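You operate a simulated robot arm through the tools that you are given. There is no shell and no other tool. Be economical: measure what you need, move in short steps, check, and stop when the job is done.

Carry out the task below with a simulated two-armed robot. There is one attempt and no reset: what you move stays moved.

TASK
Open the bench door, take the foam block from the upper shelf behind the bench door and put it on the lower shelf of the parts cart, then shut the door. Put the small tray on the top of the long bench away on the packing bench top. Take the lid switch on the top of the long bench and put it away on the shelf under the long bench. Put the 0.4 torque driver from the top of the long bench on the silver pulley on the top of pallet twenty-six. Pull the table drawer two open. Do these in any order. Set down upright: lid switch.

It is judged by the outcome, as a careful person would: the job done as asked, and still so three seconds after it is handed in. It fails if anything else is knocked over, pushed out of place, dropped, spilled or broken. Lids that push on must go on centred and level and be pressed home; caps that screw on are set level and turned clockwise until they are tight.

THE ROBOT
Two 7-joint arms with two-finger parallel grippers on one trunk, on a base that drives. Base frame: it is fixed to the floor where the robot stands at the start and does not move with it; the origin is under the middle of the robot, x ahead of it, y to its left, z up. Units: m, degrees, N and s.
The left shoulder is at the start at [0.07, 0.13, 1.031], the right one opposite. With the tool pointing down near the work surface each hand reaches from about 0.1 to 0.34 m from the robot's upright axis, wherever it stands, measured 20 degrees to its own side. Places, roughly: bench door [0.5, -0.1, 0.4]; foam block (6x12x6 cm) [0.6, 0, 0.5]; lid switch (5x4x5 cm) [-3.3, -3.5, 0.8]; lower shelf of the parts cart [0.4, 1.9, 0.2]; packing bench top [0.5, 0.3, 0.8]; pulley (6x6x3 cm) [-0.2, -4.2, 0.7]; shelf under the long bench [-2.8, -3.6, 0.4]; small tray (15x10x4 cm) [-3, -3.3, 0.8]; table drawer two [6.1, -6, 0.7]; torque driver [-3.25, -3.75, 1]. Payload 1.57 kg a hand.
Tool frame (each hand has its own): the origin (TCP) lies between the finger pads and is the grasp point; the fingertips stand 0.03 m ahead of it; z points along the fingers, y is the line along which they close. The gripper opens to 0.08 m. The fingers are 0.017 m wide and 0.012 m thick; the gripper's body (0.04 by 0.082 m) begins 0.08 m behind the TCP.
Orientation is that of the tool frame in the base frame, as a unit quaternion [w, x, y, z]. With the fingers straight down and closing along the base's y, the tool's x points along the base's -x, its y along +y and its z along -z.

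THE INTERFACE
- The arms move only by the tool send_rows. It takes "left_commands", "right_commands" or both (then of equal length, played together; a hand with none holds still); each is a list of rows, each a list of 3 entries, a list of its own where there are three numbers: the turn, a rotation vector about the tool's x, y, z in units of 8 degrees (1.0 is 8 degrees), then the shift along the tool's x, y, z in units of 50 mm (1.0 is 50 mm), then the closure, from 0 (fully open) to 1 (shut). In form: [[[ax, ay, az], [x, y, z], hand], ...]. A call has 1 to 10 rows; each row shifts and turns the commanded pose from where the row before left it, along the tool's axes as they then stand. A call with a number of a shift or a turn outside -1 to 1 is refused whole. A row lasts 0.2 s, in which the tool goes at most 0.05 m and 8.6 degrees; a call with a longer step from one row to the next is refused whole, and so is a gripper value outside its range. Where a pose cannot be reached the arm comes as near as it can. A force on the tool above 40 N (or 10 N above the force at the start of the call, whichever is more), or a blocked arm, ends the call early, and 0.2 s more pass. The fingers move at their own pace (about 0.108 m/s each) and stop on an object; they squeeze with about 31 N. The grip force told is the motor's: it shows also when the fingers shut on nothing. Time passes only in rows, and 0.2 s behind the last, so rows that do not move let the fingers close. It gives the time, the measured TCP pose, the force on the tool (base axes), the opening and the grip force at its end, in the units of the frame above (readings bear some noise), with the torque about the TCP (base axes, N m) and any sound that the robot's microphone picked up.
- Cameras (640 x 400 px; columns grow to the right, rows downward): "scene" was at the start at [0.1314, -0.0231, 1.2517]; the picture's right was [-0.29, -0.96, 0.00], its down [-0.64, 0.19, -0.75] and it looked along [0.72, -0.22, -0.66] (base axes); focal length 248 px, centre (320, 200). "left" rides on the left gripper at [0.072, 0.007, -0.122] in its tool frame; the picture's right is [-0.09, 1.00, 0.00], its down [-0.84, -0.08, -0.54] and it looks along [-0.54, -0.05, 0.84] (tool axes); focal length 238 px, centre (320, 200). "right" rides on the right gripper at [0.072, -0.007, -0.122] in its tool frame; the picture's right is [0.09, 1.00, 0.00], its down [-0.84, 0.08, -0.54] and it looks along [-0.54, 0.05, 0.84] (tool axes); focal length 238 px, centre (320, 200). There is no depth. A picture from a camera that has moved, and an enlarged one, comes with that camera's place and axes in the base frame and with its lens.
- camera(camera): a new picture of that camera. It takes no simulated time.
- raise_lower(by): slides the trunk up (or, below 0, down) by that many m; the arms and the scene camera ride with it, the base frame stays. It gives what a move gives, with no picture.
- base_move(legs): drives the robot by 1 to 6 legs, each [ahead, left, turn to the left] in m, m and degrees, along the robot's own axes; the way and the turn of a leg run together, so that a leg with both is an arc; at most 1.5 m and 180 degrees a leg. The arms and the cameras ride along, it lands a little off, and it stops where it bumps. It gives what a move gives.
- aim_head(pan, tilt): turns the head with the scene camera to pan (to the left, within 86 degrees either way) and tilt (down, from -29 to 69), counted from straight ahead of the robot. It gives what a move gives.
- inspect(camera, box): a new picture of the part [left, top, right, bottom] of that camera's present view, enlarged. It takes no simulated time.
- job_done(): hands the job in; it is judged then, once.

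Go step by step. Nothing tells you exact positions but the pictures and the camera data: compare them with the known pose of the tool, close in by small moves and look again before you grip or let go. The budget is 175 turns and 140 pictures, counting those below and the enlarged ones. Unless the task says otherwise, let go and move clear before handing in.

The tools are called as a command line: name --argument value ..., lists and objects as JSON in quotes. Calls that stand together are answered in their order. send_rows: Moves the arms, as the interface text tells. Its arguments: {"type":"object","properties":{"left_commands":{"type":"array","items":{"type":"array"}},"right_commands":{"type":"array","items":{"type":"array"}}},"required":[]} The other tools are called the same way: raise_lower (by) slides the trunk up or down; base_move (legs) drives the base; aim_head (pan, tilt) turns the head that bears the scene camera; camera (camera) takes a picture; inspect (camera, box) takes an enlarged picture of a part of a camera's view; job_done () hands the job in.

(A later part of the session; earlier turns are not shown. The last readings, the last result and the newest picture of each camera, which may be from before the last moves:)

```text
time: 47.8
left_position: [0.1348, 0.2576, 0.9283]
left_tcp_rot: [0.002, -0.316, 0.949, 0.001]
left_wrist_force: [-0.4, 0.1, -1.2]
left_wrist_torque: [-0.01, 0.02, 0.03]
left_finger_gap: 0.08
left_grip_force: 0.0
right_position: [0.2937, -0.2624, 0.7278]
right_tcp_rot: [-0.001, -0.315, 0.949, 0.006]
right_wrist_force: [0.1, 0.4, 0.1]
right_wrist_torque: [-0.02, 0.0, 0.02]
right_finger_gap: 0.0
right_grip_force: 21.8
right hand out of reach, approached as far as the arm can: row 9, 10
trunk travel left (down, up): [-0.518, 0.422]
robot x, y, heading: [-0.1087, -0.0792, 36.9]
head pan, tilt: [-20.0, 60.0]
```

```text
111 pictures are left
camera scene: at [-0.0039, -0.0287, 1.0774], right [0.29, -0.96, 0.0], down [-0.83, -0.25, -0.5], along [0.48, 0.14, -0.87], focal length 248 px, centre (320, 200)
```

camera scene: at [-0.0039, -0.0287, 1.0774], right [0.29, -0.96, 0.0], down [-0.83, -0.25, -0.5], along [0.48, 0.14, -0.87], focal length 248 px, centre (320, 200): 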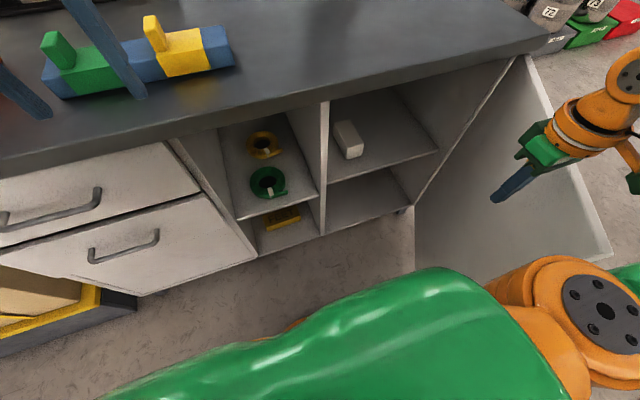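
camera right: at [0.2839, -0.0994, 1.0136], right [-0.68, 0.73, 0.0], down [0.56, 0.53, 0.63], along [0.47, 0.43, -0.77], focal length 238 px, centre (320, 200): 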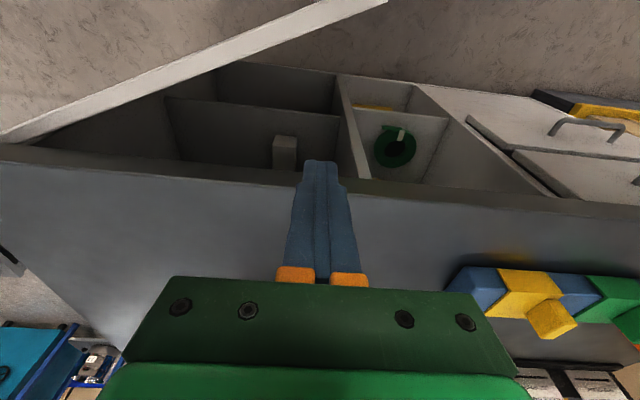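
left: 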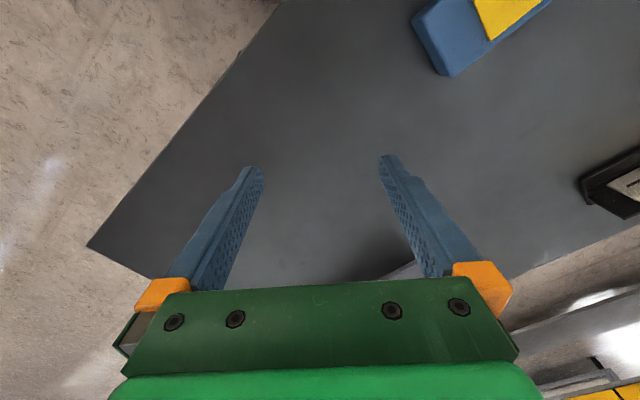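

The door is wide open and the foam block is accessible. I'll zoom for its pose, back away and re-pose the right hand forward.

inspect --camera "scene" --box '[290, 90, 450, 190]'

base_move --legs '[[-0.28, 0, 0]]'

send_rows --right_commands '[[[0, -1, 0], [-0.4, 0.28, 0.0], 0], [[0, -1, 0], [-0.4, 0.28, 0.06], 0], [[0, -1, 0], [-0.38, 0.28, 0.11], 0], [[0, -1, 0], [-0.37, 0.28, 0.16], 0], [[0, -1, 0], [-0.34, 0.28, 0.21], 0], [[0, -1, 0], [-0.31, 0.28, 0.26], 0], [[0, -1, 0], [-0.27, 0.28, 0.3], 0], [[0, -1, 0], [-0.22, 0.28, 0.33], 0], [[0, -1, 0], [-0.17, 0.28, 0.36], 0], [[0, -1, 0], [-0.12, 0.28, 0.38], 0]]' --left_commands '[[[0, 0, 0], [0.5, 0, 0], 0], [[0, 0, 0], [0.5, 0, 0], 0], [[0, 0, 0], [0.5, 0, 0], 0], [[0, 0, 0], [0, 0, 0], 0], [[0, 0, 0], [0, 0, 0], 0], [[0, 0, 0], [0, 0, 0], 0], [[0, 0, 0], [0, 0, 0], 0], [[0, 0, 0], [0, 0, 0], 0], [[0, 0, 0], [0, 0, 0], 0], [[0, 0, 0], [0, 0, 0], 0]]'

raise_lower --by -0.4

send_rows --right_commands '[[[0, -1, 0], [0, 0, 0.4], 0], [[0, -0.5, 0], [0, 0, 0.4], 0]]'

camera --camera "scene"

```text
4.00 times, centred on (370, 140) of scene
camera zoom: at [-0.0039, -0.0287, 1.0774], right [0.29, -0.96, 0.0], down [-0.83, -0.25, -0.5], along [0.48, 0.14, -0.87], focal length 993 px, centre (120, 440)
```

zoom: 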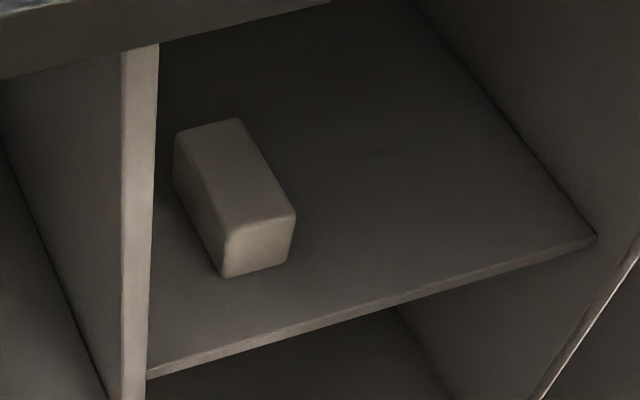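

```text
time: 49.7
left_position: [-0.0887, 0.0908, 0.9277]
left_tcp_rot: [0.002, -0.315, 0.949, 0.001]
left_wrist_force: [-0.1, -0.3, -1.0]
left_wrist_torque: [0.02, -0.02, 0.04]
left_finger_gap: 0.0799
left_grip_force: 0.1
right_position: [0.0696, -0.4312, 0.7276]
right_tcp_rot: [0.0, -0.314, 0.95, 0.006]
right_wrist_force: [-0.3, 0.6, -0.4]
right_wrist_torque: [-0.02, 0.02, -0.02]
right_finger_gap: 0.0
right_grip_force: 21.8
trunk travel left (down, up): [-0.518, 0.422]
robot x, y, heading: [-0.3335, -0.2459, 36.5]
head pan, tilt: [-20.0, 60.0]
```

```text
time: 51.9
left_position: [-0.1502, 0.048, 0.9268]
left_tcp_rot: [0.002, -0.315, 0.949, 0.001]
left_wrist_force: [0.4, 0.0, -0.3]
left_wrist_torque: [-0.01, -0.02, -0.02]
left_finger_gap: 0.08
left_grip_force: 0.0
right_position: [0.1574, -0.2542, 0.7595]
right_tcp_rot: [0.61, -0.238, 0.727, 0.208]
right_wrist_force: [0.8, -0.3, -0.3]
right_wrist_torque: [0.03, -0.01, 0.0]
right_finger_gap: 0.0801
right_grip_force: 0.1
right hand out of reach, approached as far as the arm can: row 6, 7, 8, 9, 10
trunk travel left (down, up): [-0.518, 0.422]
robot x, y, heading: [-0.3369, -0.2454, 36.6]
head pan, tilt: [-20.0, 60.0]
```

```text
time: 55.8
left_position: [-0.15, 0.0481, 0.5281]
left_tcp_rot: [0.002, -0.315, 0.949, 0.001]
left_wrist_force: [-0.3, -0.7, -0.1]
left_wrist_torque: [0.06, 0.01, 0.04]
left_finger_gap: 0.0799
left_grip_force: 0.1
right_position: [0.1579, -0.2549, 0.3603]
right_tcp_rot: [0.61, -0.236, 0.727, 0.207]
right_wrist_force: [0.9, -0.7, -0.4]
right_wrist_torque: [-0.02, -0.03, -0.02]
right_finger_gap: 0.08
right_grip_force: 0.1
trunk travel left (down, up): [-0.118, 0.822]
robot x, y, heading: [-0.3307, -0.2434, 36.6]
head pan, tilt: [-20.0, 60.0]
```

```text
time: 56.4
left_position: [-0.1492, 0.0477, 0.5274]
left_tcp_rot: [0.001, -0.315, 0.949, 0.001]
left_wrist_force: [-0.2, 0.5, 0.4]
left_wrist_torque: [0.02, 0.01, 0.01]
left_finger_gap: 0.0798
left_grip_force: 0.1
right_position: [0.1783, -0.2706, 0.3828]
right_tcp_rot: [0.682, -0.214, 0.66, 0.23]
right_wrist_force: [0.2, 0.1, 0.3]
right_wrist_torque: [0.01, 0.0, 0.01]
right_finger_gap: 0.0798
right_grip_force: 0.0
right hand out of reach, approached as far as the arm can: row 1, 2
trunk travel left (down, up): [-0.118, 0.822]
robot x, y, heading: [-0.3316, -0.2467, 36.6]
head pan, tilt: [-20.0, 60.0]
```

```text
109 pictures are left
camera scene: at [-0.2285, -0.1959, 0.6774], right [0.29, -0.96, 0.0], down [-0.83, -0.25, -0.5], along [0.48, 0.14, -0.87], focal length 248 px, centre (320, 200)
```

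scene: 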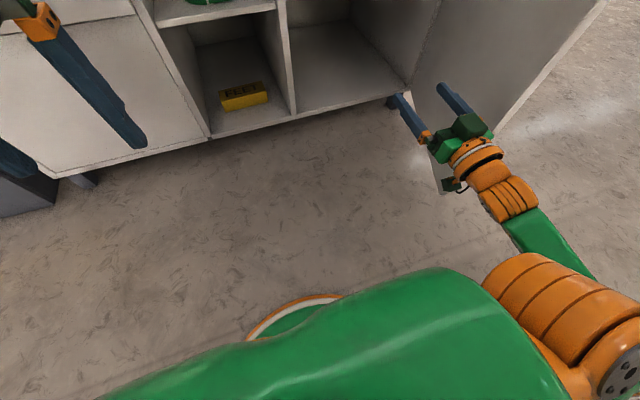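

The block lies along the bench normal, centre about n=0.48, e=-0.30, z≈0.475. I'll raise the trunk 9 cm, extend the arm and check with the hand camera.

raise_lower --by 0.095

send_rows --right_commands '[[[0, 0, 0], [0, 0, 0.9], 0], [[0, 0, 0], [0, 0, 0.9], 0], [[0, 0, 0], [0, 0, 0.9], 0], [[0, 0, 0], [0, 0, 0.9], 0]]'

aim_head --pan -25 --tilt 25

camera --camera "scene"

camera --camera "right"

```text
time: 57.7
left_position: [-0.1497, 0.0483, 0.6229]
left_tcp_rot: [0.0, -0.315, 0.949, 0.001]
left_wrist_force: [0.8, 0.3, -0.3]
left_wrist_torque: [0.02, 0.0, 0.01]
left_finger_gap: 0.0801
left_grip_force: 0.0
right_position: [0.1802, -0.2706, 0.4793]
right_tcp_rot: [0.682, -0.214, 0.66, 0.23]
right_wrist_force: [-0.4, 0.3, 0.2]
right_wrist_torque: [0.0, 0.0, -0.02]
right_finger_gap: 0.0801
right_grip_force: 0.0
trunk travel left (down, up): [-0.213, 0.727]
robot x, y, heading: [-0.3334, -0.2477, 36.3]
head pan, tilt: [-20.0, 60.0]
```

```text
time: 58.7
left_position: [-0.1487, 0.0481, 0.6232]
left_tcp_rot: [0.002, -0.315, 0.949, 0.001]
left_wrist_force: [-0.5, -0.1, 0.1]
left_wrist_torque: [0.01, 0.01, 0.0]
left_finger_gap: 0.0801
left_grip_force: 0.1
right_position: [0.228, -0.2689, 0.5143]
right_tcp_rot: [0.681, -0.216, 0.66, 0.232]
right_wrist_force: [-0.8, 0.7, -0.2]
right_wrist_torque: [0.01, 0.04, -0.04]
right_finger_gap: 0.08
right_grip_force: 0.2
right hand out of reach, approached as far as the arm can: row 1, 2, 3, 4
trunk travel left (down, up): [-0.213, 0.727]
robot x, y, heading: [-0.3322, -0.2473, 36.9]
head pan, tilt: [-20.0, 60.0]
```

```text
time: 59.7
left_position: [-0.1492, 0.0469, 0.6221]
left_tcp_rot: [0.002, -0.315, 0.949, 0.001]
left_wrist_force: [-0.1, -0.1, 0.3]
left_wrist_torque: [-0.02, 0.02, 0.0]
left_finger_gap: 0.08
left_grip_force: 0.0
right_position: [0.2292, -0.2695, 0.5132]
right_tcp_rot: [0.681, -0.215, 0.66, 0.232]
right_wrist_force: [-0.4, -0.7, 0.3]
right_wrist_torque: [0.02, -0.04, 0.01]
right_finger_gap: 0.0801
right_grip_force: 0.1
trunk travel left (down, up): [-0.213, 0.727]
robot x, y, heading: [-0.3312, -0.2425, 36.9]
head pan, tilt: [-25.0, 25.0]
```

```text
108 pictures are left
camera scene: at [-0.2021, -0.1964, 0.8224], right [0.2, -0.98, 0.0], down [-0.41, -0.09, -0.91], along [0.89, 0.18, -0.42], focal length 248 px, centre (320, 200)
```

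scene: 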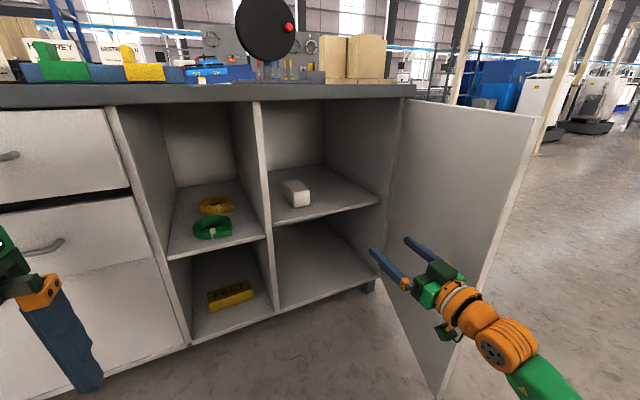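

```text
107 pictures are left
camera right: at [0.1371, -0.3465, 0.4361], right [-0.6, 0.8, -0.08], down [-0.5, -0.29, 0.82], along [0.63, 0.53, 0.57], focal length 238 px, centre (320, 200)
```

right: 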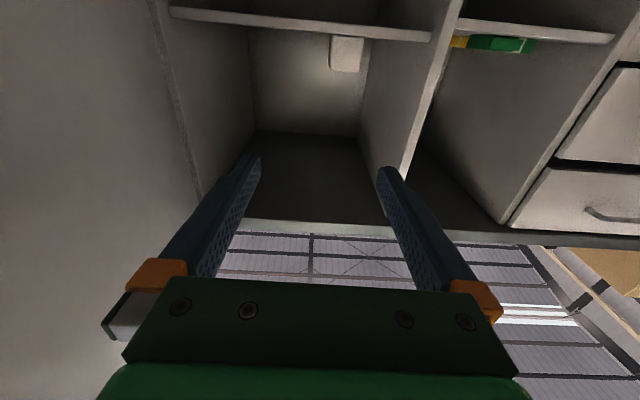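

The arm hit its wrist limit with the tool slightly up-pitched. I'll pitch it down a few degrees and move in to the left.

send_rows --right_commands '[[[0, 0.8, 0], [0, 0.4, 0], 0], [[0, 0, 0], [0, 0.5, 0.7], 0], [[0, 0, 0], [0, 0.5, 0.7], 0], [[0, 0, 0], [0, 0, 0.9], 0], [[0, 0, 0], [0, 0, 0.9], 0]]'

```text
time: 60.9
left_position: [-0.1492, 0.0475, 0.6234]
left_tcp_rot: [0.001, -0.315, 0.949, 0.001]
left_wrist_force: [0.4, 0.0, 0.8]
left_wrist_torque: [-0.03, -0.01, -0.02]
left_finger_gap: 0.08
left_grip_force: 0.0
right_position: [0.2425, -0.267, 0.5269]
right_tcp_rot: [0.643, -0.227, 0.698, 0.219]
right_wrist_force: [-0.8, -0.3, 0.0]
right_wrist_torque: [0.02, 0.02, 0.01]
right_finger_gap: 0.08
right_grip_force: 0.0
right hand out of reach, approached as far as the arm can: row 2, 3, 4, 5
trunk travel left (down, up): [-0.213, 0.727]
robot x, y, heading: [-0.3347, -0.2486, 36.6]
head pan, tilt: [-25.0, 25.0]
```

No contact, just a joint limit from the path taken. I'll pitch partway down, shift left, then pitch back up.

send_rows --right_commands '[[[0, 1, 0], [0, 0, 0], 0], [[0, 1, 0], [0, 0, 0], 0], [[0, 1, 0], [0, 0, 0], 0], [[0, 1, 0], [0, 0, 0], 0], [[0, 1, 0], [0, 0, 0], 0], [[0, 1, 0], [0, 0.5, 0], 0], [[0, 1, 0], [0, 0.6, 0], 0], [[0, 1, 0], [0, 0.6, 0], 0], [[0, 1, 0], [0, 0.6, 0], 0], [[0, 1, 0], [0, 0.6, 0], 0]]'

send_rows --right_commands '[[[0, -1, 0], [0, 0, 0], 0], [[0, -1, 0], [0, 0, 0], 0], [[0, -1, 0], [0, 0, 0], 0], [[0, -1, 0], [0, 0, 0], 0], [[0, -1, 0], [0, 0, 0], 0], [[0, -1, 0], [0, 0, 0], 0], [[0, -1, 0], [0, 0, 0.2], 0], [[0, -1, 0], [0, 0, 0.4], 0], [[0, -1, 0], [0, 0, 0.6], 0], [[0, -0.5, 0], [0, 0, 0.6], 0]]'

```text
time: 63.1
left_position: [-0.1491, 0.0478, 0.6222]
left_tcp_rot: [0.002, -0.315, 0.949, 0.001]
left_wrist_force: [-0.1, 0.0, -0.4]
left_wrist_torque: [0.0, -0.01, -0.01]
left_finger_gap: 0.0798
left_grip_force: 0.0
right_position: [0.1552, -0.1472, 0.5273]
right_tcp_rot: [0.044, -0.315, 0.948, 0.022]
right_wrist_force: [-0.4, -0.1, -0.2]
right_wrist_torque: [0.0, 0.03, 0.0]
right_finger_gap: 0.0801
right_grip_force: 0.0
trunk travel left (down, up): [-0.213, 0.727]
robot x, y, heading: [-0.3338, -0.2458, 36.6]
head pan, tilt: [-25.0, 25.0]
```

```text
time: 65.3
left_position: [-0.1493, 0.048, 0.6223]
left_tcp_rot: [0.001, -0.314, 0.949, 0.001]
left_wrist_force: [0.6, -0.7, -0.1]
left_wrist_torque: [-0.01, 0.0, 0.02]
left_finger_gap: 0.0803
left_grip_force: 0.1
right_position: [0.1933, -0.1215, 0.5063]
right_tcp_rot: [0.568, -0.248, 0.761, 0.193]
right_wrist_force: [0.3, -0.3, -0.3]
right_wrist_torque: [-0.01, 0.0, 0.03]
right_finger_gap: 0.0798
right_grip_force: 0.2
right hand out of reach, approached as far as the arm can: row 9, 10
trunk travel left (down, up): [-0.213, 0.727]
robot x, y, heading: [-0.3336, -0.2461, 36.7]
head pan, tilt: [-25.0, 25.0]
```

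raise_lower --by -0.11

send_rows --right_commands '[[[0, 0, 0], [-1, 0, 0], 0], [[0, 0, 0], [-0.8, 0, 0.3], 0], [[0, 0, 0], [0, 0, 0.8], 0], [[0, -0.6, 0], [0, 0, 0.7], 0], [[0, -0.6, 0], [0, 0, 0], 0]]'

camera --camera "scene"

```text
time: 66.7
left_position: [-0.1489, 0.0481, 0.5131]
left_tcp_rot: [0.001, -0.315, 0.949, 0.0]
left_wrist_force: [0.2, -0.2, 1.1]
left_wrist_torque: [-0.01, 0.0, 0.03]
left_finger_gap: 0.0801
left_grip_force: 0.1
right_position: [0.1931, -0.1212, 0.3966]
right_tcp_rot: [0.568, -0.249, 0.76, 0.194]
right_wrist_force: [-0.2, 0.4, 0.5]
right_wrist_torque: [0.0, 0.04, 0.01]
right_finger_gap: 0.0802
right_grip_force: 0.0
trunk travel left (down, up): [-0.103, 0.837]
robot x, y, heading: [-0.3333, -0.2471, 36.6]
head pan, tilt: [-25.0, 25.0]
```

```text
time: 67.9
left_position: [-0.1486, 0.0489, 0.513]
left_tcp_rot: [0.001, -0.314, 0.949, 0.001]
left_wrist_force: [0.6, 0.8, 0.0]
left_wrist_torque: [0.01, 0.03, 0.02]
left_finger_gap: 0.0797
left_grip_force: 0.0
right_position: [0.284, -0.0549, 0.458]
right_tcp_rot: [0.628, -0.233, 0.711, 0.214]
right_wrist_force: [0.7, 0.3, -1.3]
right_wrist_torque: [0.06, 0.04, 0.02]
right_finger_gap: 0.0799
right_grip_force: 0.0
trunk travel left (down, up): [-0.103, 0.837]
robot x, y, heading: [-0.3311, -0.2456, 36.5]
head pan, tilt: [-25.0, 25.0]
```

```text
106 pictures are left
camera scene: at [-0.2021, -0.1963, 0.7124], right [0.2, -0.98, 0.0], down [-0.41, -0.09, -0.91], along [0.89, 0.18, -0.42], focal length 248 px, centre (320, 200)
```

scene: 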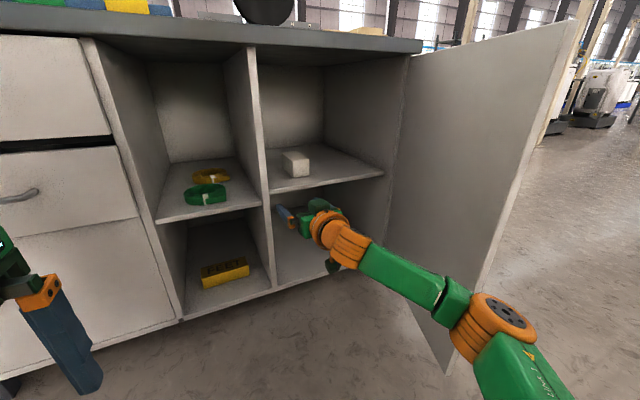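

Good pose now (7° down). I'll shift right 9 cm, raise 3 cm, approach partway and look.

raise_lower --by 0.03

base_move --legs '[[0, -0.088, 0], [0.12, 0, 0]]'

camera --camera "right"

camera --camera "scene"

```text
time: 68.6
left_position: [-0.1499, 0.048, 0.5419]
left_tcp_rot: [0.001, -0.315, 0.949, 0.001]
left_wrist_force: [-0.6, -0.7, 0.1]
left_wrist_torque: [0.0, 0.01, 0.01]
left_finger_gap: 0.0801
left_grip_force: 0.0
right_position: [0.2841, -0.0558, 0.4874]
right_tcp_rot: [0.628, -0.232, 0.712, 0.213]
right_wrist_force: [0.3, 0.3, 0.3]
right_wrist_torque: [0.01, 0.02, -0.01]
right_finger_gap: 0.0801
right_grip_force: 0.0
trunk travel left (down, up): [-0.133, 0.807]
robot x, y, heading: [-0.3329, -0.2451, 36.4]
head pan, tilt: [-25.0, 25.0]
```

```text
time: 70.6
left_position: [-0.0004, 0.0482, 0.5425]
left_tcp_rot: [0.001, -0.315, 0.949, 0.0]
left_wrist_force: [0.7, 0.0, 0.1]
left_wrist_torque: [0.04, 0.0, -0.03]
left_finger_gap: 0.0803
left_grip_force: 0.0
right_position: [0.4333, -0.0556, 0.4875]
right_tcp_rot: [0.627, -0.233, 0.711, 0.214]
right_wrist_force: [-0.2, -0.4, 0.3]
right_wrist_torque: [-0.01, 0.03, 0.01]
right_finger_gap: 0.08
right_grip_force: 0.1
trunk travel left (down, up): [-0.133, 0.807]
robot x, y, heading: [-0.183, -0.2435, 36.7]
head pan, tilt: [-25.0, 25.0]
```

```text
105 pictures are left
camera right: at [0.3326, -0.1385, 0.4291], right [-0.61, 0.79, -0.08], down [-0.39, -0.21, 0.9], along [0.69, 0.57, 0.44], focal length 238 px, centre (320, 200)
```

right: 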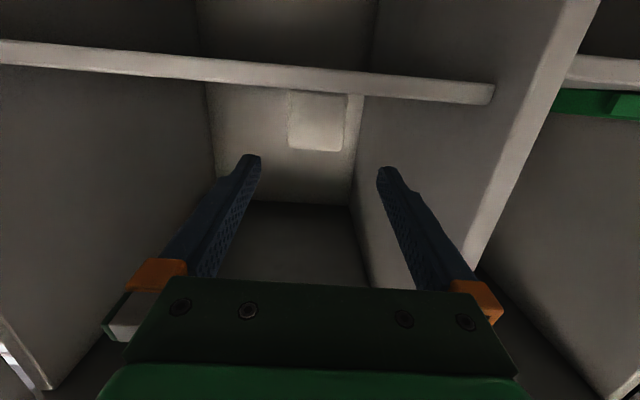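

```text
104 pictures are left
camera scene: at [-0.0529, -0.1963, 0.7424], right [0.2, -0.98, 0.0], down [-0.41, -0.08, -0.91], along [0.89, 0.18, -0.42], focal length 248 px, centre (320, 200)
```

scene: 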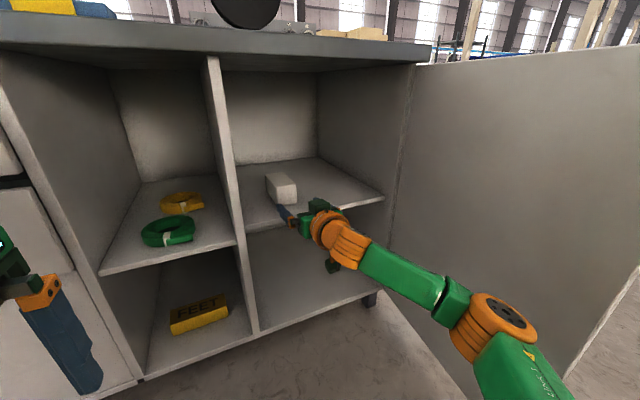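

Alignment is centred. I'll lower 1 cm, then drive in 15 cm to straddle the block.

raise_lower --by -0.012

base_move --legs '[[0.13, 0, 0]]'

camera --camera "right"

camera --camera "scene"

```text
time: 71.2
left_position: [0.0003, 0.047, 0.5312]
left_tcp_rot: [0.001, -0.316, 0.949, 0.0]
left_wrist_force: [-0.5, 0.5, 1.0]
left_wrist_torque: [0.01, -0.01, 0.0]
left_finger_gap: 0.0801
left_grip_force: 0.0
right_position: [0.4323, -0.056, 0.4756]
right_tcp_rot: [0.628, -0.231, 0.712, 0.213]
right_wrist_force: [0.3, 1.3, -0.1]
right_wrist_torque: [0.02, 0.01, -0.01]
right_finger_gap: 0.0798
right_grip_force: 0.1
trunk travel left (down, up): [-0.121, 0.819]
robot x, y, heading: [-0.1834, -0.2414, 36.8]
head pan, tilt: [-25.0, 25.0]
```

```text
time: 72.5
left_position: [0.105, 0.1259, 0.5316]
left_tcp_rot: [0.002, -0.315, 0.949, 0.0]
left_wrist_force: [0.4, 0.4, -0.3]
left_wrist_torque: [0.0, 0.01, -0.02]
left_finger_gap: 0.0798
left_grip_force: 0.1
right_position: [0.538, 0.0227, 0.4756]
right_tcp_rot: [0.627, -0.233, 0.712, 0.214]
right_wrist_force: [1.0, -0.5, 0.1]
right_wrist_torque: [0.04, -0.03, -0.03]
right_finger_gap: 0.0802
right_grip_force: 0.0
trunk travel left (down, up): [-0.121, 0.819]
robot x, y, heading: [-0.0794, -0.1679, 36.6]
head pan, tilt: [-25.0, 25.0]
```

```text
103 pictures are left
camera right: at [0.4375, -0.06, 0.4172], right [-0.61, 0.79, -0.08], down [-0.39, -0.21, 0.9], along [0.69, 0.57, 0.44], focal length 238 px, centre (320, 200)
```

right: 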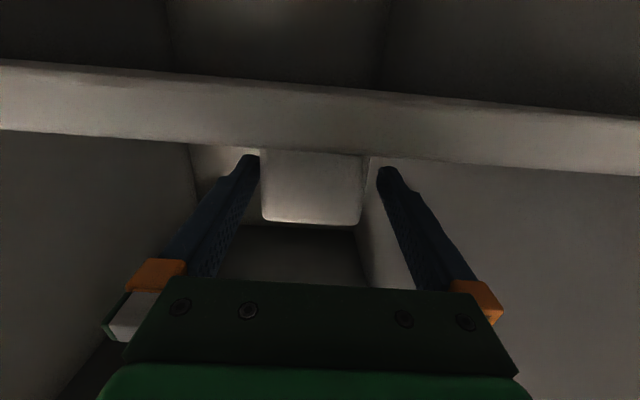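

```text
102 pictures are left
camera scene: at [0.0521, -0.1182, 0.7304], right [0.2, -0.98, 0.0], down [-0.41, -0.09, -0.91], along [0.89, 0.18, -0.42], focal length 248 px, centre (320, 200)
```

scene: 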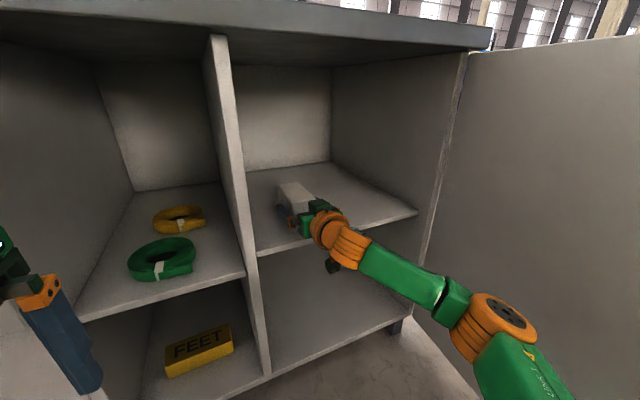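

base_move --legs '[[0.025, 0, 0]]'

send_rows --right_commands '[[[0, 0, 0], [0, 0, 0], 1], [[0, 0, 0], [0, 0, 0], 1], [[0, 0, 0], [0, 0, 0], 1], [[0, 0, 0], [0, 0, 0], 1]]'

```text
time: 73.3
left_position: [0.1233, 0.1417, 0.53]
left_tcp_rot: [0.001, -0.316, 0.949, 0.0]
left_wrist_force: [0.0, -0.3, 0.9]
left_wrist_torque: [0.0, 0.0, 0.05]
left_finger_gap: 0.08
left_grip_force: 0.1
right_position: [0.5586, 0.0386, 0.4737]
right_tcp_rot: [0.628, -0.232, 0.712, 0.213]
right_wrist_force: [-0.2, 0.8, 0.0]
right_wrist_torque: [0.02, 0.03, 0.0]
right_finger_gap: 0.0797
right_grip_force: 0.1
trunk travel left (down, up): [-0.121, 0.819]
robot x, y, heading: [-0.0526, -0.1546, 36.4]
head pan, tilt: [-25.0, 25.0]
```

```text
time: 74.3
left_position: [0.1253, 0.1403, 0.5311]
left_tcp_rot: [0.001, -0.315, 0.949, 0.002]
left_wrist_force: [-0.1, 0.4, -1.2]
left_wrist_torque: [0.04, 0.02, 0.01]
left_finger_gap: 0.0799
left_grip_force: 0.0
right_position: [0.5572, 0.0379, 0.475]
right_tcp_rot: [0.628, -0.233, 0.711, 0.214]
right_wrist_force: [0.4, 0.6, 1.0]
right_wrist_torque: [-0.02, -0.04, -0.01]
right_finger_gap: 0.0592
right_grip_force: 30.8
trunk travel left (down, up): [-0.121, 0.819]
robot x, y, heading: [-0.0561, -0.1528, 37.1]
head pan, tilt: [-25.0, 25.0]
```

Gripped (0.059 m). Lift slightly and back out.

raise_lower --by 0.04

base_move --legs '[[-0.3, 0, 0]]'

aim_head --pan 80 --tilt 20

raise_lower --by 0.4

camera --camera "scene"

aim_head --pan 10 --tilt 25

camera --camera "scene"

```text
time: 75.1
left_position: [0.1249, 0.1399, 0.5707]
left_tcp_rot: [0.001, -0.316, 0.949, 0.0]
left_wrist_force: [-0.4, -0.4, -0.3]
left_wrist_torque: [-0.03, 0.02, -0.03]
left_finger_gap: 0.08
left_grip_force: 0.1
right_position: [0.5571, 0.0376, 0.5144]
right_tcp_rot: [0.627, -0.232, 0.712, 0.213]
right_wrist_force: [0.4, 0.5, 0.6]
right_wrist_torque: [-0.03, -0.01, 0.0]
right_finger_gap: 0.0592
right_grip_force: 31.3
trunk travel left (down, up): [-0.161, 0.779]
robot x, y, heading: [-0.0578, -0.1507, 36.5]
head pan, tilt: [-25.0, 25.0]
```

```text
time: 77.2
left_position: [-0.1149, -0.0374, 0.5708]
left_tcp_rot: [0.001, -0.316, 0.949, 0.001]
left_wrist_force: [-0.7, 0.6, 0.2]
left_wrist_torque: [0.02, 0.01, 0.0]
left_finger_gap: 0.0799
left_grip_force: 0.0
right_position: [0.3179, -0.1399, 0.515]
right_tcp_rot: [0.628, -0.232, 0.711, 0.214]
right_wrist_force: [0.2, -0.5, 0.5]
right_wrist_torque: [-0.02, 0.02, 0.02]
right_finger_gap: 0.0589
right_grip_force: 31.1
trunk travel left (down, up): [-0.161, 0.779]
robot x, y, heading: [-0.3024, -0.332, 36.4]
head pan, tilt: [-25.0, 25.0]
```

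```text
time: 79.0
left_position: [-0.1152, -0.0369, 0.5701]
left_tcp_rot: [0.002, -0.315, 0.949, 0.001]
left_wrist_force: [-0.7, -0.7, -0.2]
left_wrist_torque: [-0.03, 0.01, 0.0]
left_finger_gap: 0.08
left_grip_force: 0.1
right_position: [0.3185, -0.1394, 0.5154]
right_tcp_rot: [0.628, -0.233, 0.711, 0.214]
right_wrist_force: [0.1, -0.3, 0.3]
right_wrist_torque: [0.01, 0.0, -0.04]
right_finger_gap: 0.0591
right_grip_force: 30.7
trunk travel left (down, up): [-0.161, 0.779]
robot x, y, heading: [-0.2991, -0.3332, 36.7]
head pan, tilt: [80.0, 20.0]
```

```text
time: 82.8
left_position: [-0.1151, -0.0372, 0.9709]
left_tcp_rot: [0.001, -0.316, 0.949, 0.0]
left_wrist_force: [0.1, -0.1, -0.2]
left_wrist_torque: [0.02, 0.0, -0.01]
left_finger_gap: 0.0799
left_grip_force: 0.1
right_position: [0.3185, -0.1399, 0.9145]
right_tcp_rot: [0.627, -0.234, 0.712, 0.215]
right_wrist_force: [-0.3, -0.1, 0.7]
right_wrist_torque: [0.01, 0.02, -0.02]
right_finger_gap: 0.0591
right_grip_force: 31.1
trunk travel left (down, up): [-0.561, 0.379]
robot x, y, heading: [-0.2977, -0.3287, 36.8]
head pan, tilt: [80.0, 20.0]
```

```text
101 pictures are left
camera scene: at [-0.2993, -0.2168, 1.1785], right [0.89, 0.45, 0.0], down [0.15, -0.31, -0.94], along [-0.42, 0.84, -0.34], focal length 248 px, centre (320, 200)
```

scene: 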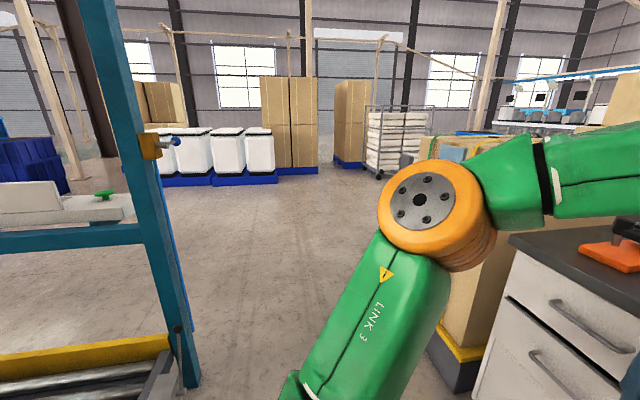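

```text
time: 84.2
left_position: [-0.1149, -0.0369, 0.9694]
left_tcp_rot: [0.001, -0.315, 0.949, 0.0]
left_wrist_force: [-0.1, 0.3, 0.1]
left_wrist_torque: [0.0, 0.01, 0.02]
left_finger_gap: 0.0799
left_grip_force: 0.0
right_position: [0.3179, -0.1391, 0.9153]
right_tcp_rot: [0.627, -0.234, 0.712, 0.215]
right_wrist_force: [0.0, 0.4, -0.6]
right_wrist_torque: [0.03, -0.03, -0.02]
right_finger_gap: 0.059
right_grip_force: 31.4
trunk travel left (down, up): [-0.561, 0.379]
robot x, y, heading: [-0.3022, -0.3298, 37.0]
head pan, tilt: [10.0, 25.0]
```

```text
100 pictures are left
camera scene: at [-0.1944, -0.2329, 1.1704], right [0.73, -0.69, 0.0], down [-0.29, -0.31, -0.91], along [0.62, 0.66, -0.42], focal length 248 px, centre (320, 200)
```

scene: 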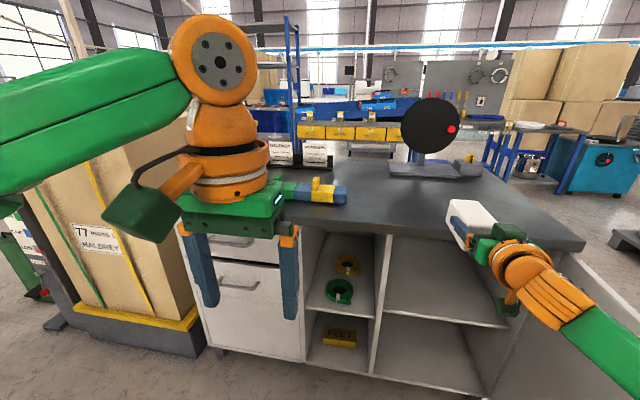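

The foam is held securely. The cart sits behind the tall pallet box to the left; I'll drive along the aisle to the left and look for it.

base_move --legs '[[0, 0, 90], [1.2, 0, 0]]'

aim_head --pan -40 --tilt 25

camera --camera "scene"

```text
time: 94.2
left_position: [-1.3051, 0.8447, 0.9706]
left_tcp_rot: [0.0, 0.89, -0.455, 0.0]
left_wrist_force: [0.8, -0.1, 0.9]
left_wrist_torque: [-0.03, -0.01, 0.03]
left_finger_gap: 0.08
left_grip_force: 0.0
right_position: [-1.196, 1.2762, 0.9147]
right_tcp_rot: [-0.296, 0.666, -0.343, -0.593]
right_wrist_force: [0.8, -0.6, -0.2]
right_wrist_torque: [-0.01, 0.03, 0.0]
right_finger_gap: 0.059
right_grip_force: 30.5
trunk travel left (down, up): [-0.561, 0.379]
robot x, y, heading: [-1.0135, 0.6568, 126.1]
head pan, tilt: [10.0, 25.0]
```

```text
time: 95.4
left_position: [-1.3047, 0.8449, 0.9718]
left_tcp_rot: [0.0, 0.891, -0.455, -0.001]
left_wrist_force: [0.3, -0.1, 0.1]
left_wrist_torque: [-0.03, 0.0, 0.02]
left_finger_gap: 0.08
left_grip_force: 0.0
right_position: [-1.1961, 1.2756, 0.9149]
right_tcp_rot: [-0.299, 0.664, -0.344, -0.593]
right_wrist_force: [-0.1, -0.8, 0.6]
right_wrist_torque: [-0.04, 0.02, 0.0]
right_finger_gap: 0.0589
right_grip_force: 31.0
trunk travel left (down, up): [-0.561, 0.379]
robot x, y, heading: [-1.0125, 0.6553, 125.9]
head pan, tilt: [-40.0, 25.0]
```

```text
99 pictures are left
camera scene: at [-1.0355, 0.7902, 1.1704], right [1.0, -0.07, 0.0], down [-0.03, -0.42, -0.91], along [0.07, 0.9, -0.42], focal length 248 px, centre (320, 200)
```

scene: 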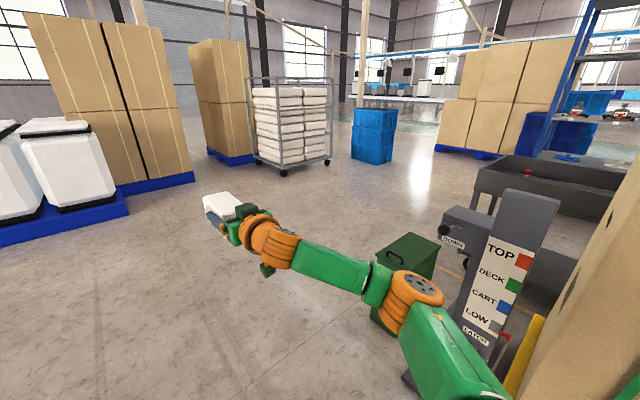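

I see a dark grey cart behind the boxes, with a labelled post (a lift) in front of it. I'll drive a little further for a clear view.

base_move --legs '[[0.7, 0, -36]]'

aim_head --pan -45 --tilt 25

camera --camera "scene"

```text
time: 99.2
left_position: [-1.3457, 1.6428, 0.9702]
left_tcp_rot: [0.001, -0.703, 0.711, 0.001]
left_wrist_force: [0.4, 0.6, 0.6]
left_wrist_torque: [-0.01, 0.01, -0.02]
left_finger_gap: 0.0802
left_grip_force: 0.0
right_position: [-1.0005, 1.9256, 0.9165]
right_tcp_rot: [0.467, -0.525, 0.534, 0.47]
right_wrist_force: [-0.2, 0.5, -0.9]
right_wrist_torque: [-0.02, 0.01, 0.0]
right_finger_gap: 0.059
right_grip_force: 31.1
trunk travel left (down, up): [-0.561, 0.379]
robot x, y, heading: [-1.2241, 1.3196, 89.3]
head pan, tilt: [-40.0, 25.0]
```

```text
time: 99.9
left_position: [-1.3452, 1.6434, 0.9717]
left_tcp_rot: [0.001, -0.704, 0.71, 0.001]
left_wrist_force: [-0.9, -0.6, -0.6]
left_wrist_torque: [0.01, -0.01, 0.02]
left_finger_gap: 0.08
left_grip_force: 0.1
right_position: [-0.9998, 1.9255, 0.9154]
right_tcp_rot: [0.467, -0.525, 0.534, 0.47]
right_wrist_force: [-0.8, -0.3, 0.1]
right_wrist_torque: [-0.01, 0.0, 0.03]
right_finger_gap: 0.0591
right_grip_force: 30.6
trunk travel left (down, up): [-0.561, 0.379]
robot x, y, heading: [-1.2205, 1.3172, 89.4]
head pan, tilt: [-45.0, 25.0]
```

```text
98 pictures are left
camera scene: at [-1.1557, 1.4348, 1.1704], right [0.7, -0.72, 0.0], down [-0.3, -0.3, -0.91], along [0.65, 0.63, -0.42], focal length 248 px, centre (320, 200)
```

scene: 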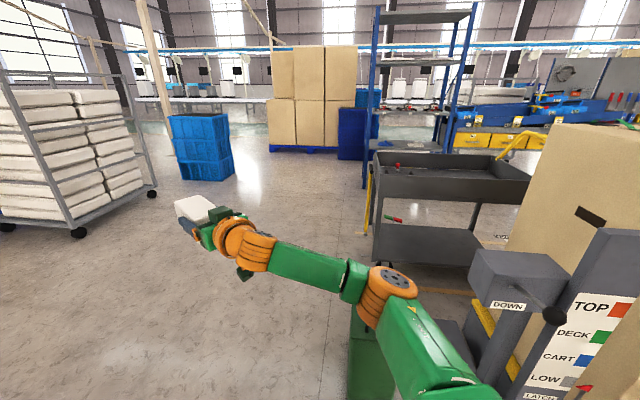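

inspect --camera "scene" --box '[340, 120, 580, 270]'

aim_head --pan -75 --tilt 40

camera --camera "scene"

```text
2.67 times, centred on (460, 195) of scene
camera zoom: at [-1.1557, 1.4348, 1.1704], right [0.7, -0.72, 0.0], down [-0.3, -0.3, -0.91], along [0.65, 0.63, -0.42], focal length 662 px, centre (-53, 213)
```

zoom: 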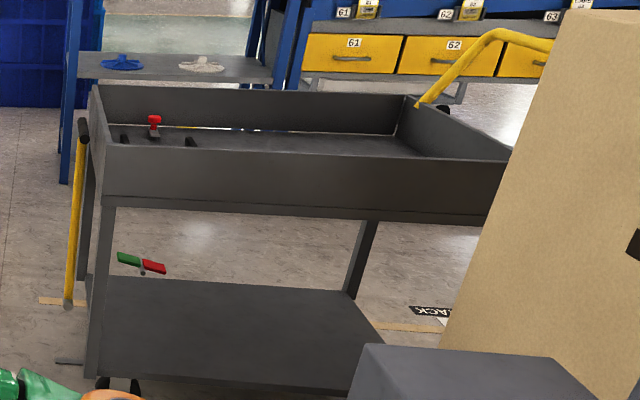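

```text
time: 100.8
left_position: [-1.3452, 1.6428, 0.9695]
left_tcp_rot: [0.001, -0.703, 0.711, 0.001]
left_wrist_force: [-0.6, -0.1, 0.5]
left_wrist_torque: [0.01, 0.0, 0.0]
left_finger_gap: 0.0801
left_grip_force: 0.0
right_position: [-0.9998, 1.9254, 0.9152]
right_tcp_rot: [0.468, -0.524, 0.535, 0.47]
right_wrist_force: [0.0, 0.1, 0.5]
right_wrist_torque: [-0.02, 0.01, 0.0]
right_finger_gap: 0.0588
right_grip_force: 31.0
trunk travel left (down, up): [-0.561, 0.379]
robot x, y, heading: [-1.2228, 1.3172, 89.4]
head pan, tilt: [-75.0, 40.0]
```

```text
96 pictures are left
camera scene: at [-1.1393, 1.3915, 1.1471], right [0.25, -0.97, 0.0], down [-0.62, -0.16, -0.77], along [0.74, 0.19, -0.64], focal length 248 px, centre (320, 200)
```

scene: 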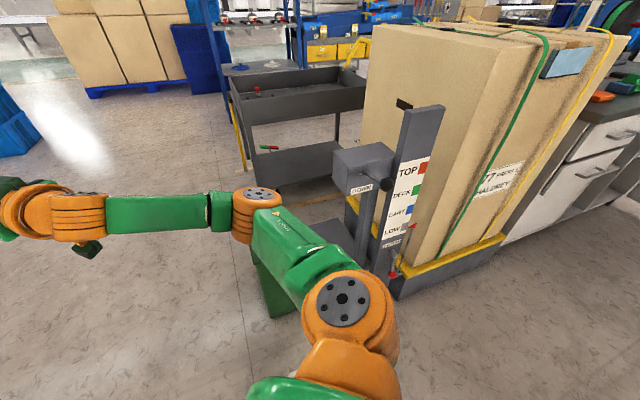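

The cart is aligned with the bench; its front is cluttered by the lift truck and a green bin, so I'll go around to its left short end.

base_move --legs '[[1.45, 0, 0], [0, 0, -142], [0, 0.5, 0]]'

aim_head --pan 0 --tilt 30

camera --camera "scene"

```text
time: 116.3
left_position: [-0.4873, 2.8983, 0.971]
left_tcp_rot: [0.001, 0.432, 0.902, -0.001]
left_wrist_force: [-0.3, -0.3, 1.3]
left_wrist_torque: [-0.02, -0.02, 0.03]
left_finger_gap: 0.0801
left_grip_force: 0.0
right_position: [-0.5754, 2.4626, 0.9156]
right_tcp_rot: [0.6, 0.327, 0.673, -0.282]
right_wrist_force: [0.5, -1.0, 0.4]
right_wrist_torque: [0.05, 0.02, -0.01]
right_finger_gap: 0.059
right_grip_force: 31.1
trunk travel left (down, up): [-0.561, 0.379]
robot x, y, heading: [-0.7845, 3.0755, -51.6]
head pan, tilt: [-75.0, 40.0]
```

```text
time: 117.8
left_position: [-0.4882, 2.8989, 0.9715]
left_tcp_rot: [0.002, 0.432, 0.902, -0.001]
left_wrist_force: [-0.3, 0.5, -0.9]
left_wrist_torque: [0.01, 0.0, 0.04]
left_finger_gap: 0.08
left_grip_force: 0.0
right_position: [-0.5752, 2.4624, 0.9154]
right_tcp_rot: [0.6, 0.327, 0.674, -0.282]
right_wrist_force: [0.1, -0.8, 0.6]
right_wrist_torque: [0.02, 0.02, 0.01]
right_finger_gap: 0.0592
right_grip_force: 31.2
trunk travel left (down, up): [-0.561, 0.379]
robot x, y, heading: [-0.7913, 3.072, -51.6]
head pan, tilt: [0.0, 30.0]
```

```text
95 pictures are left
camera scene: at [-0.6989, 2.9642, 1.1624], right [-0.78, -0.62, 0.0], down [-0.31, 0.39, -0.87], along [0.54, -0.68, -0.5], focal length 248 px, centre (320, 200)
```

scene: 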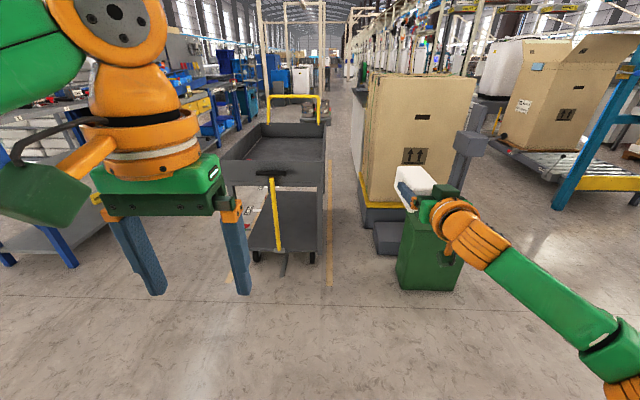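

I see the cart's left end: a yellow pull-bar stands at mid-end, with room right of it to reach the lower shelf (z≈0.15–0.2). I'll align, lower the trunk, and test how low the arm reaches with the tool near-level.

base_move --legs '[[0, 0.35, -1.6]]'

raise_lower --by -0.55

send_rows --right_commands '[[[0, 0.5, 0], [0.4, 0, 0.6], 1], [[0, 0, 0], [0.5, 0, 0.6], 1], [[0, 0, 0], [0.6, 0, 0.6], 1], [[0, 0, 0], [0.6, 0, 0], 1], [[0, 0, 0], [0.6, 0, 0], 1]]'

aim_head --pan 0 --tilt 20

camera --camera "scene"

```text
time: 120.1
left_position: [-0.2158, 3.1045, 0.9718]
left_tcp_rot: [0.001, 0.446, 0.895, -0.001]
left_wrist_force: [0.4, 0.5, 0.8]
left_wrist_torque: [0.06, 0.02, -0.01]
left_finger_gap: 0.0798
left_grip_force: 0.0
right_position: [-0.3143, 2.6728, 0.9154]
right_tcp_rot: [0.595, 0.337, 0.669, -0.291]
right_wrist_force: [0.3, -0.1, -0.6]
right_wrist_torque: [0.02, 0.03, -0.02]
right_finger_gap: 0.0593
right_grip_force: 31.2
trunk travel left (down, up): [-0.561, 0.379]
robot x, y, heading: [-0.5091, 3.2879, -53.2]
head pan, tilt: [0.0, 30.0]
```

```text
refused: -0.55 is not a number from -0.4 to 0.4
```

```text
time: 121.3
left_position: [-0.2154, 3.1052, 0.9704]
left_tcp_rot: [0.0, 0.446, 0.895, 0.0]
left_wrist_force: [-0.4, 0.2, 0.9]
left_wrist_torque: [0.04, -0.01, -0.02]
left_finger_gap: 0.0801
left_grip_force: 0.1
right_position: [-0.2693, 2.6147, 0.8269]
right_tcp_rot: [0.573, 0.346, 0.689, -0.279]
right_wrist_force: [-0.1, -0.2, -0.9]
right_wrist_torque: [0.0, 0.05, 0.03]
right_finger_gap: 0.0592
right_grip_force: 30.7
right hand out of reach, approached as far as the arm can: row 4, 5
trunk travel left (down, up): [-0.561, 0.379]
robot x, y, heading: [-0.5117, 3.2906, -52.9]
head pan, tilt: [0.0, 30.0]
```

```text
time: 122.0
left_position: [-0.2152, 3.106, 0.9703]
left_tcp_rot: [0.001, 0.446, 0.895, 0.0]
left_wrist_force: [-0.7, 0.3, -0.3]
left_wrist_torque: [-0.02, 0.02, -0.04]
left_finger_gap: 0.0801
left_grip_force: 0.0
right_position: [-0.2681, 2.6139, 0.827]
right_tcp_rot: [0.572, 0.347, 0.689, -0.279]
right_wrist_force: [-0.6, -0.6, -0.2]
right_wrist_torque: [0.01, 0.0, -0.02]
right_finger_gap: 0.059
right_grip_force: 30.5
trunk travel left (down, up): [-0.561, 0.379]
robot x, y, heading: [-0.5112, 3.2885, -53.1]
head pan, tilt: [0.0, 20.0]
```

```text
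94 pictures are left
camera scene: at [-0.4227, 3.1746, 1.1785], right [-0.8, -0.6, 0.0], down [-0.21, 0.27, -0.94], along [0.56, -0.75, -0.34], focal length 248 px, centre (320, 200)
```

scene: 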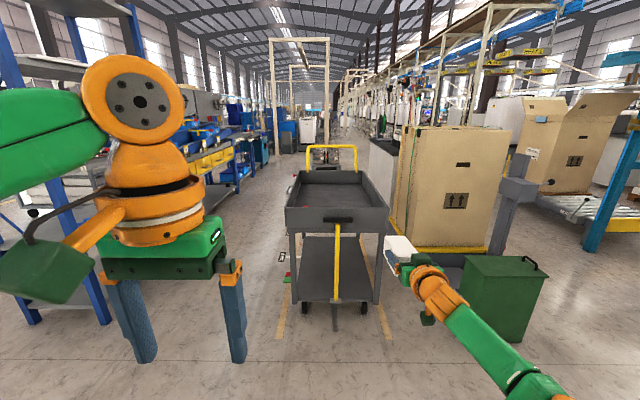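

Centred on the cart now. I'll lower the trunk to its bottom and see the arm's low reach with more pitch.

raise_lower --by -0.4

raise_lower --by -0.15

send_rows --right_commands '[[[0, 1, 0], [0.2, 0, 0.2], 1], [[0, 1, 0], [0.5, 0, 0], 1], [[0, 0, 0], [0.8, 0, 0.2], 1], [[0, 0, 0], [0.4, 0, 0], 1]]'

camera --camera "scene"

```text
time: 125.8
left_position: [-0.2152, 3.106, 0.5711]
left_tcp_rot: [0.001, 0.445, 0.896, 0.0]
left_wrist_force: [-0.1, -0.2, -0.3]
left_wrist_torque: [0.02, 0.02, 0.0]
left_finger_gap: 0.08
left_grip_force: 0.0
right_position: [-0.2677, 2.613, 0.4263]
right_tcp_rot: [0.572, 0.347, 0.688, -0.28]
right_wrist_force: [-0.6, -0.6, -0.1]
right_wrist_torque: [-0.01, 0.01, 0.02]
right_finger_gap: 0.0592
right_grip_force: 30.9
trunk travel left (down, up): [-0.161, 0.779]
robot x, y, heading: [-0.5094, 3.2895, -53.0]
head pan, tilt: [0.0, 20.0]
```

```text
time: 127.6
left_position: [-0.2142, 3.106, 0.4211]
left_tcp_rot: [0.002, 0.445, 0.895, -0.001]
left_wrist_force: [-0.1, 1.3, -0.1]
left_wrist_torque: [0.02, 0.0, 0.01]
left_finger_gap: 0.0799
left_grip_force: 0.0
right_position: [-0.2685, 2.6147, 0.2772]
right_tcp_rot: [0.572, 0.347, 0.689, -0.28]
right_wrist_force: [-0.4, -0.3, 0.5]
right_wrist_torque: [-0.01, -0.02, 0.0]
right_finger_gap: 0.059
right_grip_force: 30.9
trunk travel left (down, up): [-0.011, 0.929]
robot x, y, heading: [-0.5138, 3.2882, -53.1]
head pan, tilt: [0.0, 20.0]
```

```text
time: 128.6
left_position: [-0.215, 3.1068, 0.4199]
left_tcp_rot: [0.001, 0.446, 0.895, -0.001]
left_wrist_force: [-0.3, 0.1, 1.2]
left_wrist_torque: [-0.01, 0.02, 0.01]
left_finger_gap: 0.0799
left_grip_force: 0.0
right_position: [-0.2804, 2.631, 0.1831]
right_tcp_rot: [0.47, 0.381, 0.762, -0.229]
right_wrist_force: [-0.2, 0.4, -0.6]
right_wrist_torque: [0.03, -0.02, -0.01]
right_finger_gap: 0.0588
right_grip_force: 30.6
right hand out of reach, approached as far as the arm can: row 1
trunk travel left (down, up): [-0.011, 0.929]
robot x, y, heading: [-0.5119, 3.287, -52.8]
head pan, tilt: [0.0, 20.0]
```

```text
93 pictures are left
camera scene: at [-0.4228, 3.1748, 0.6285], right [-0.8, -0.6, 0.0], down [-0.21, 0.27, -0.94], along [0.57, -0.75, -0.34], focal length 248 px, centre (320, 200)
```

scene: 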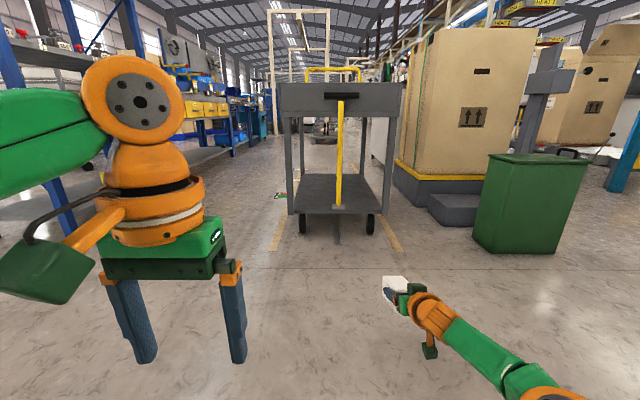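

The arm reaches z 0.18 at 27° pitch. Shelf surface ≈0.175, so I'll raise to 0.265, drive in 0.55 m between pull-bar and corner post and check.

raise_lower --by 0.085

base_move --legs '[[0.5, 0.01, 0]]'

aim_head --pan -10 --tilt 30

camera --camera "scene"

camera --camera "right"

```text
time: 129.8
left_position: [-0.2152, 3.1067, 0.5058]
left_tcp_rot: [0.001, 0.446, 0.895, 0.0]
left_wrist_force: [0.5, 0.1, 0.2]
left_wrist_torque: [0.01, 0.01, 0.02]
left_finger_gap: 0.0799
left_grip_force: 0.1
right_position: [-0.2806, 2.6324, 0.2682]
right_tcp_rot: [0.471, 0.382, 0.762, -0.228]
right_wrist_force: [0.2, 0.1, -0.5]
right_wrist_torque: [-0.03, 0.0, -0.02]
right_finger_gap: 0.059
right_grip_force: 31.3
trunk travel left (down, up): [-0.096, 0.844]
robot x, y, heading: [-0.5121, 3.2854, -52.9]
head pan, tilt: [0.0, 20.0]
```

```text
time: 132.8
left_position: [0.0955, 2.7026, 0.505]
left_tcp_rot: [0.001, 0.448, 0.894, 0.0]
left_wrist_force: [0.3, -0.1, 0.8]
left_wrist_torque: [-0.01, 0.0, 0.02]
left_finger_gap: 0.0801
left_grip_force: 0.0
right_position: [0.0262, 2.23, 0.2702]
right_tcp_rot: [0.47, 0.384, 0.761, -0.23]
right_wrist_force: [0.4, -0.3, -0.6]
right_wrist_torque: [0.01, 0.0, -0.04]
right_finger_gap: 0.059
right_grip_force: 31.3
trunk travel left (down, up): [-0.096, 0.844]
robot x, y, heading: [-0.1987, 2.8884, -53.3]
head pan, tilt: [0.0, 20.0]
```

```text
time: 133.5
left_position: [0.0956, 2.7037, 0.5064]
left_tcp_rot: [0.001, 0.448, 0.894, -0.001]
left_wrist_force: [0.3, -0.1, -0.2]
left_wrist_torque: [-0.02, 0.0, 0.01]
left_finger_gap: 0.0799
left_grip_force: 0.0
right_position: [0.0267, 2.2293, 0.268]
right_tcp_rot: [0.47, 0.385, 0.76, -0.23]
right_wrist_force: [0.1, 0.8, 1.0]
right_wrist_torque: [0.04, -0.01, 0.02]
right_finger_gap: 0.0589
right_grip_force: 31.1
trunk travel left (down, up): [-0.096, 0.844]
robot x, y, heading: [-0.1971, 2.8853, -53.5]
head pan, tilt: [-10.0, 30.0]
```

```text
92 pictures are left
camera scene: at [-0.1265, 2.7676, 0.6975], right [-0.89, -0.45, 0.0], down [-0.22, 0.45, -0.87], along [0.39, -0.77, -0.5], focal length 248 px, centre (320, 200)
```

scene: 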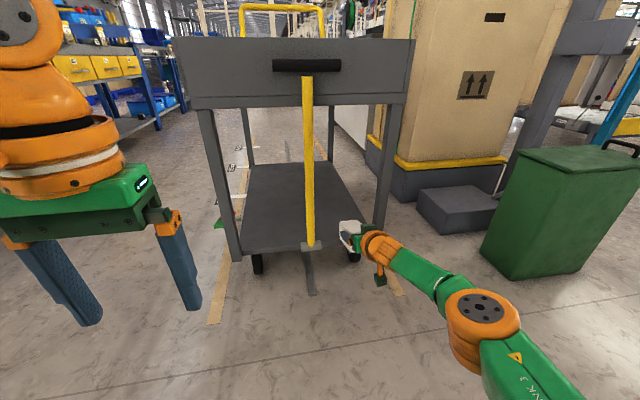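

```text
91 pictures are left
camera right: at [-0.0635, 2.3384, 0.2589], right [0.77, 0.63, -0.07], down [-0.01, 0.12, 0.99], along [0.63, -0.77, 0.1], focal length 238 px, centre (320, 200)
```

right: 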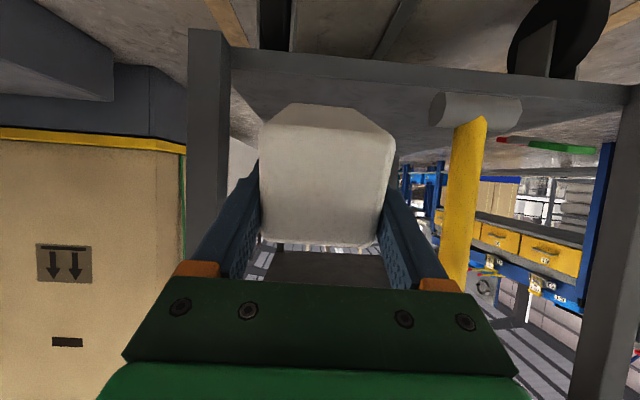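

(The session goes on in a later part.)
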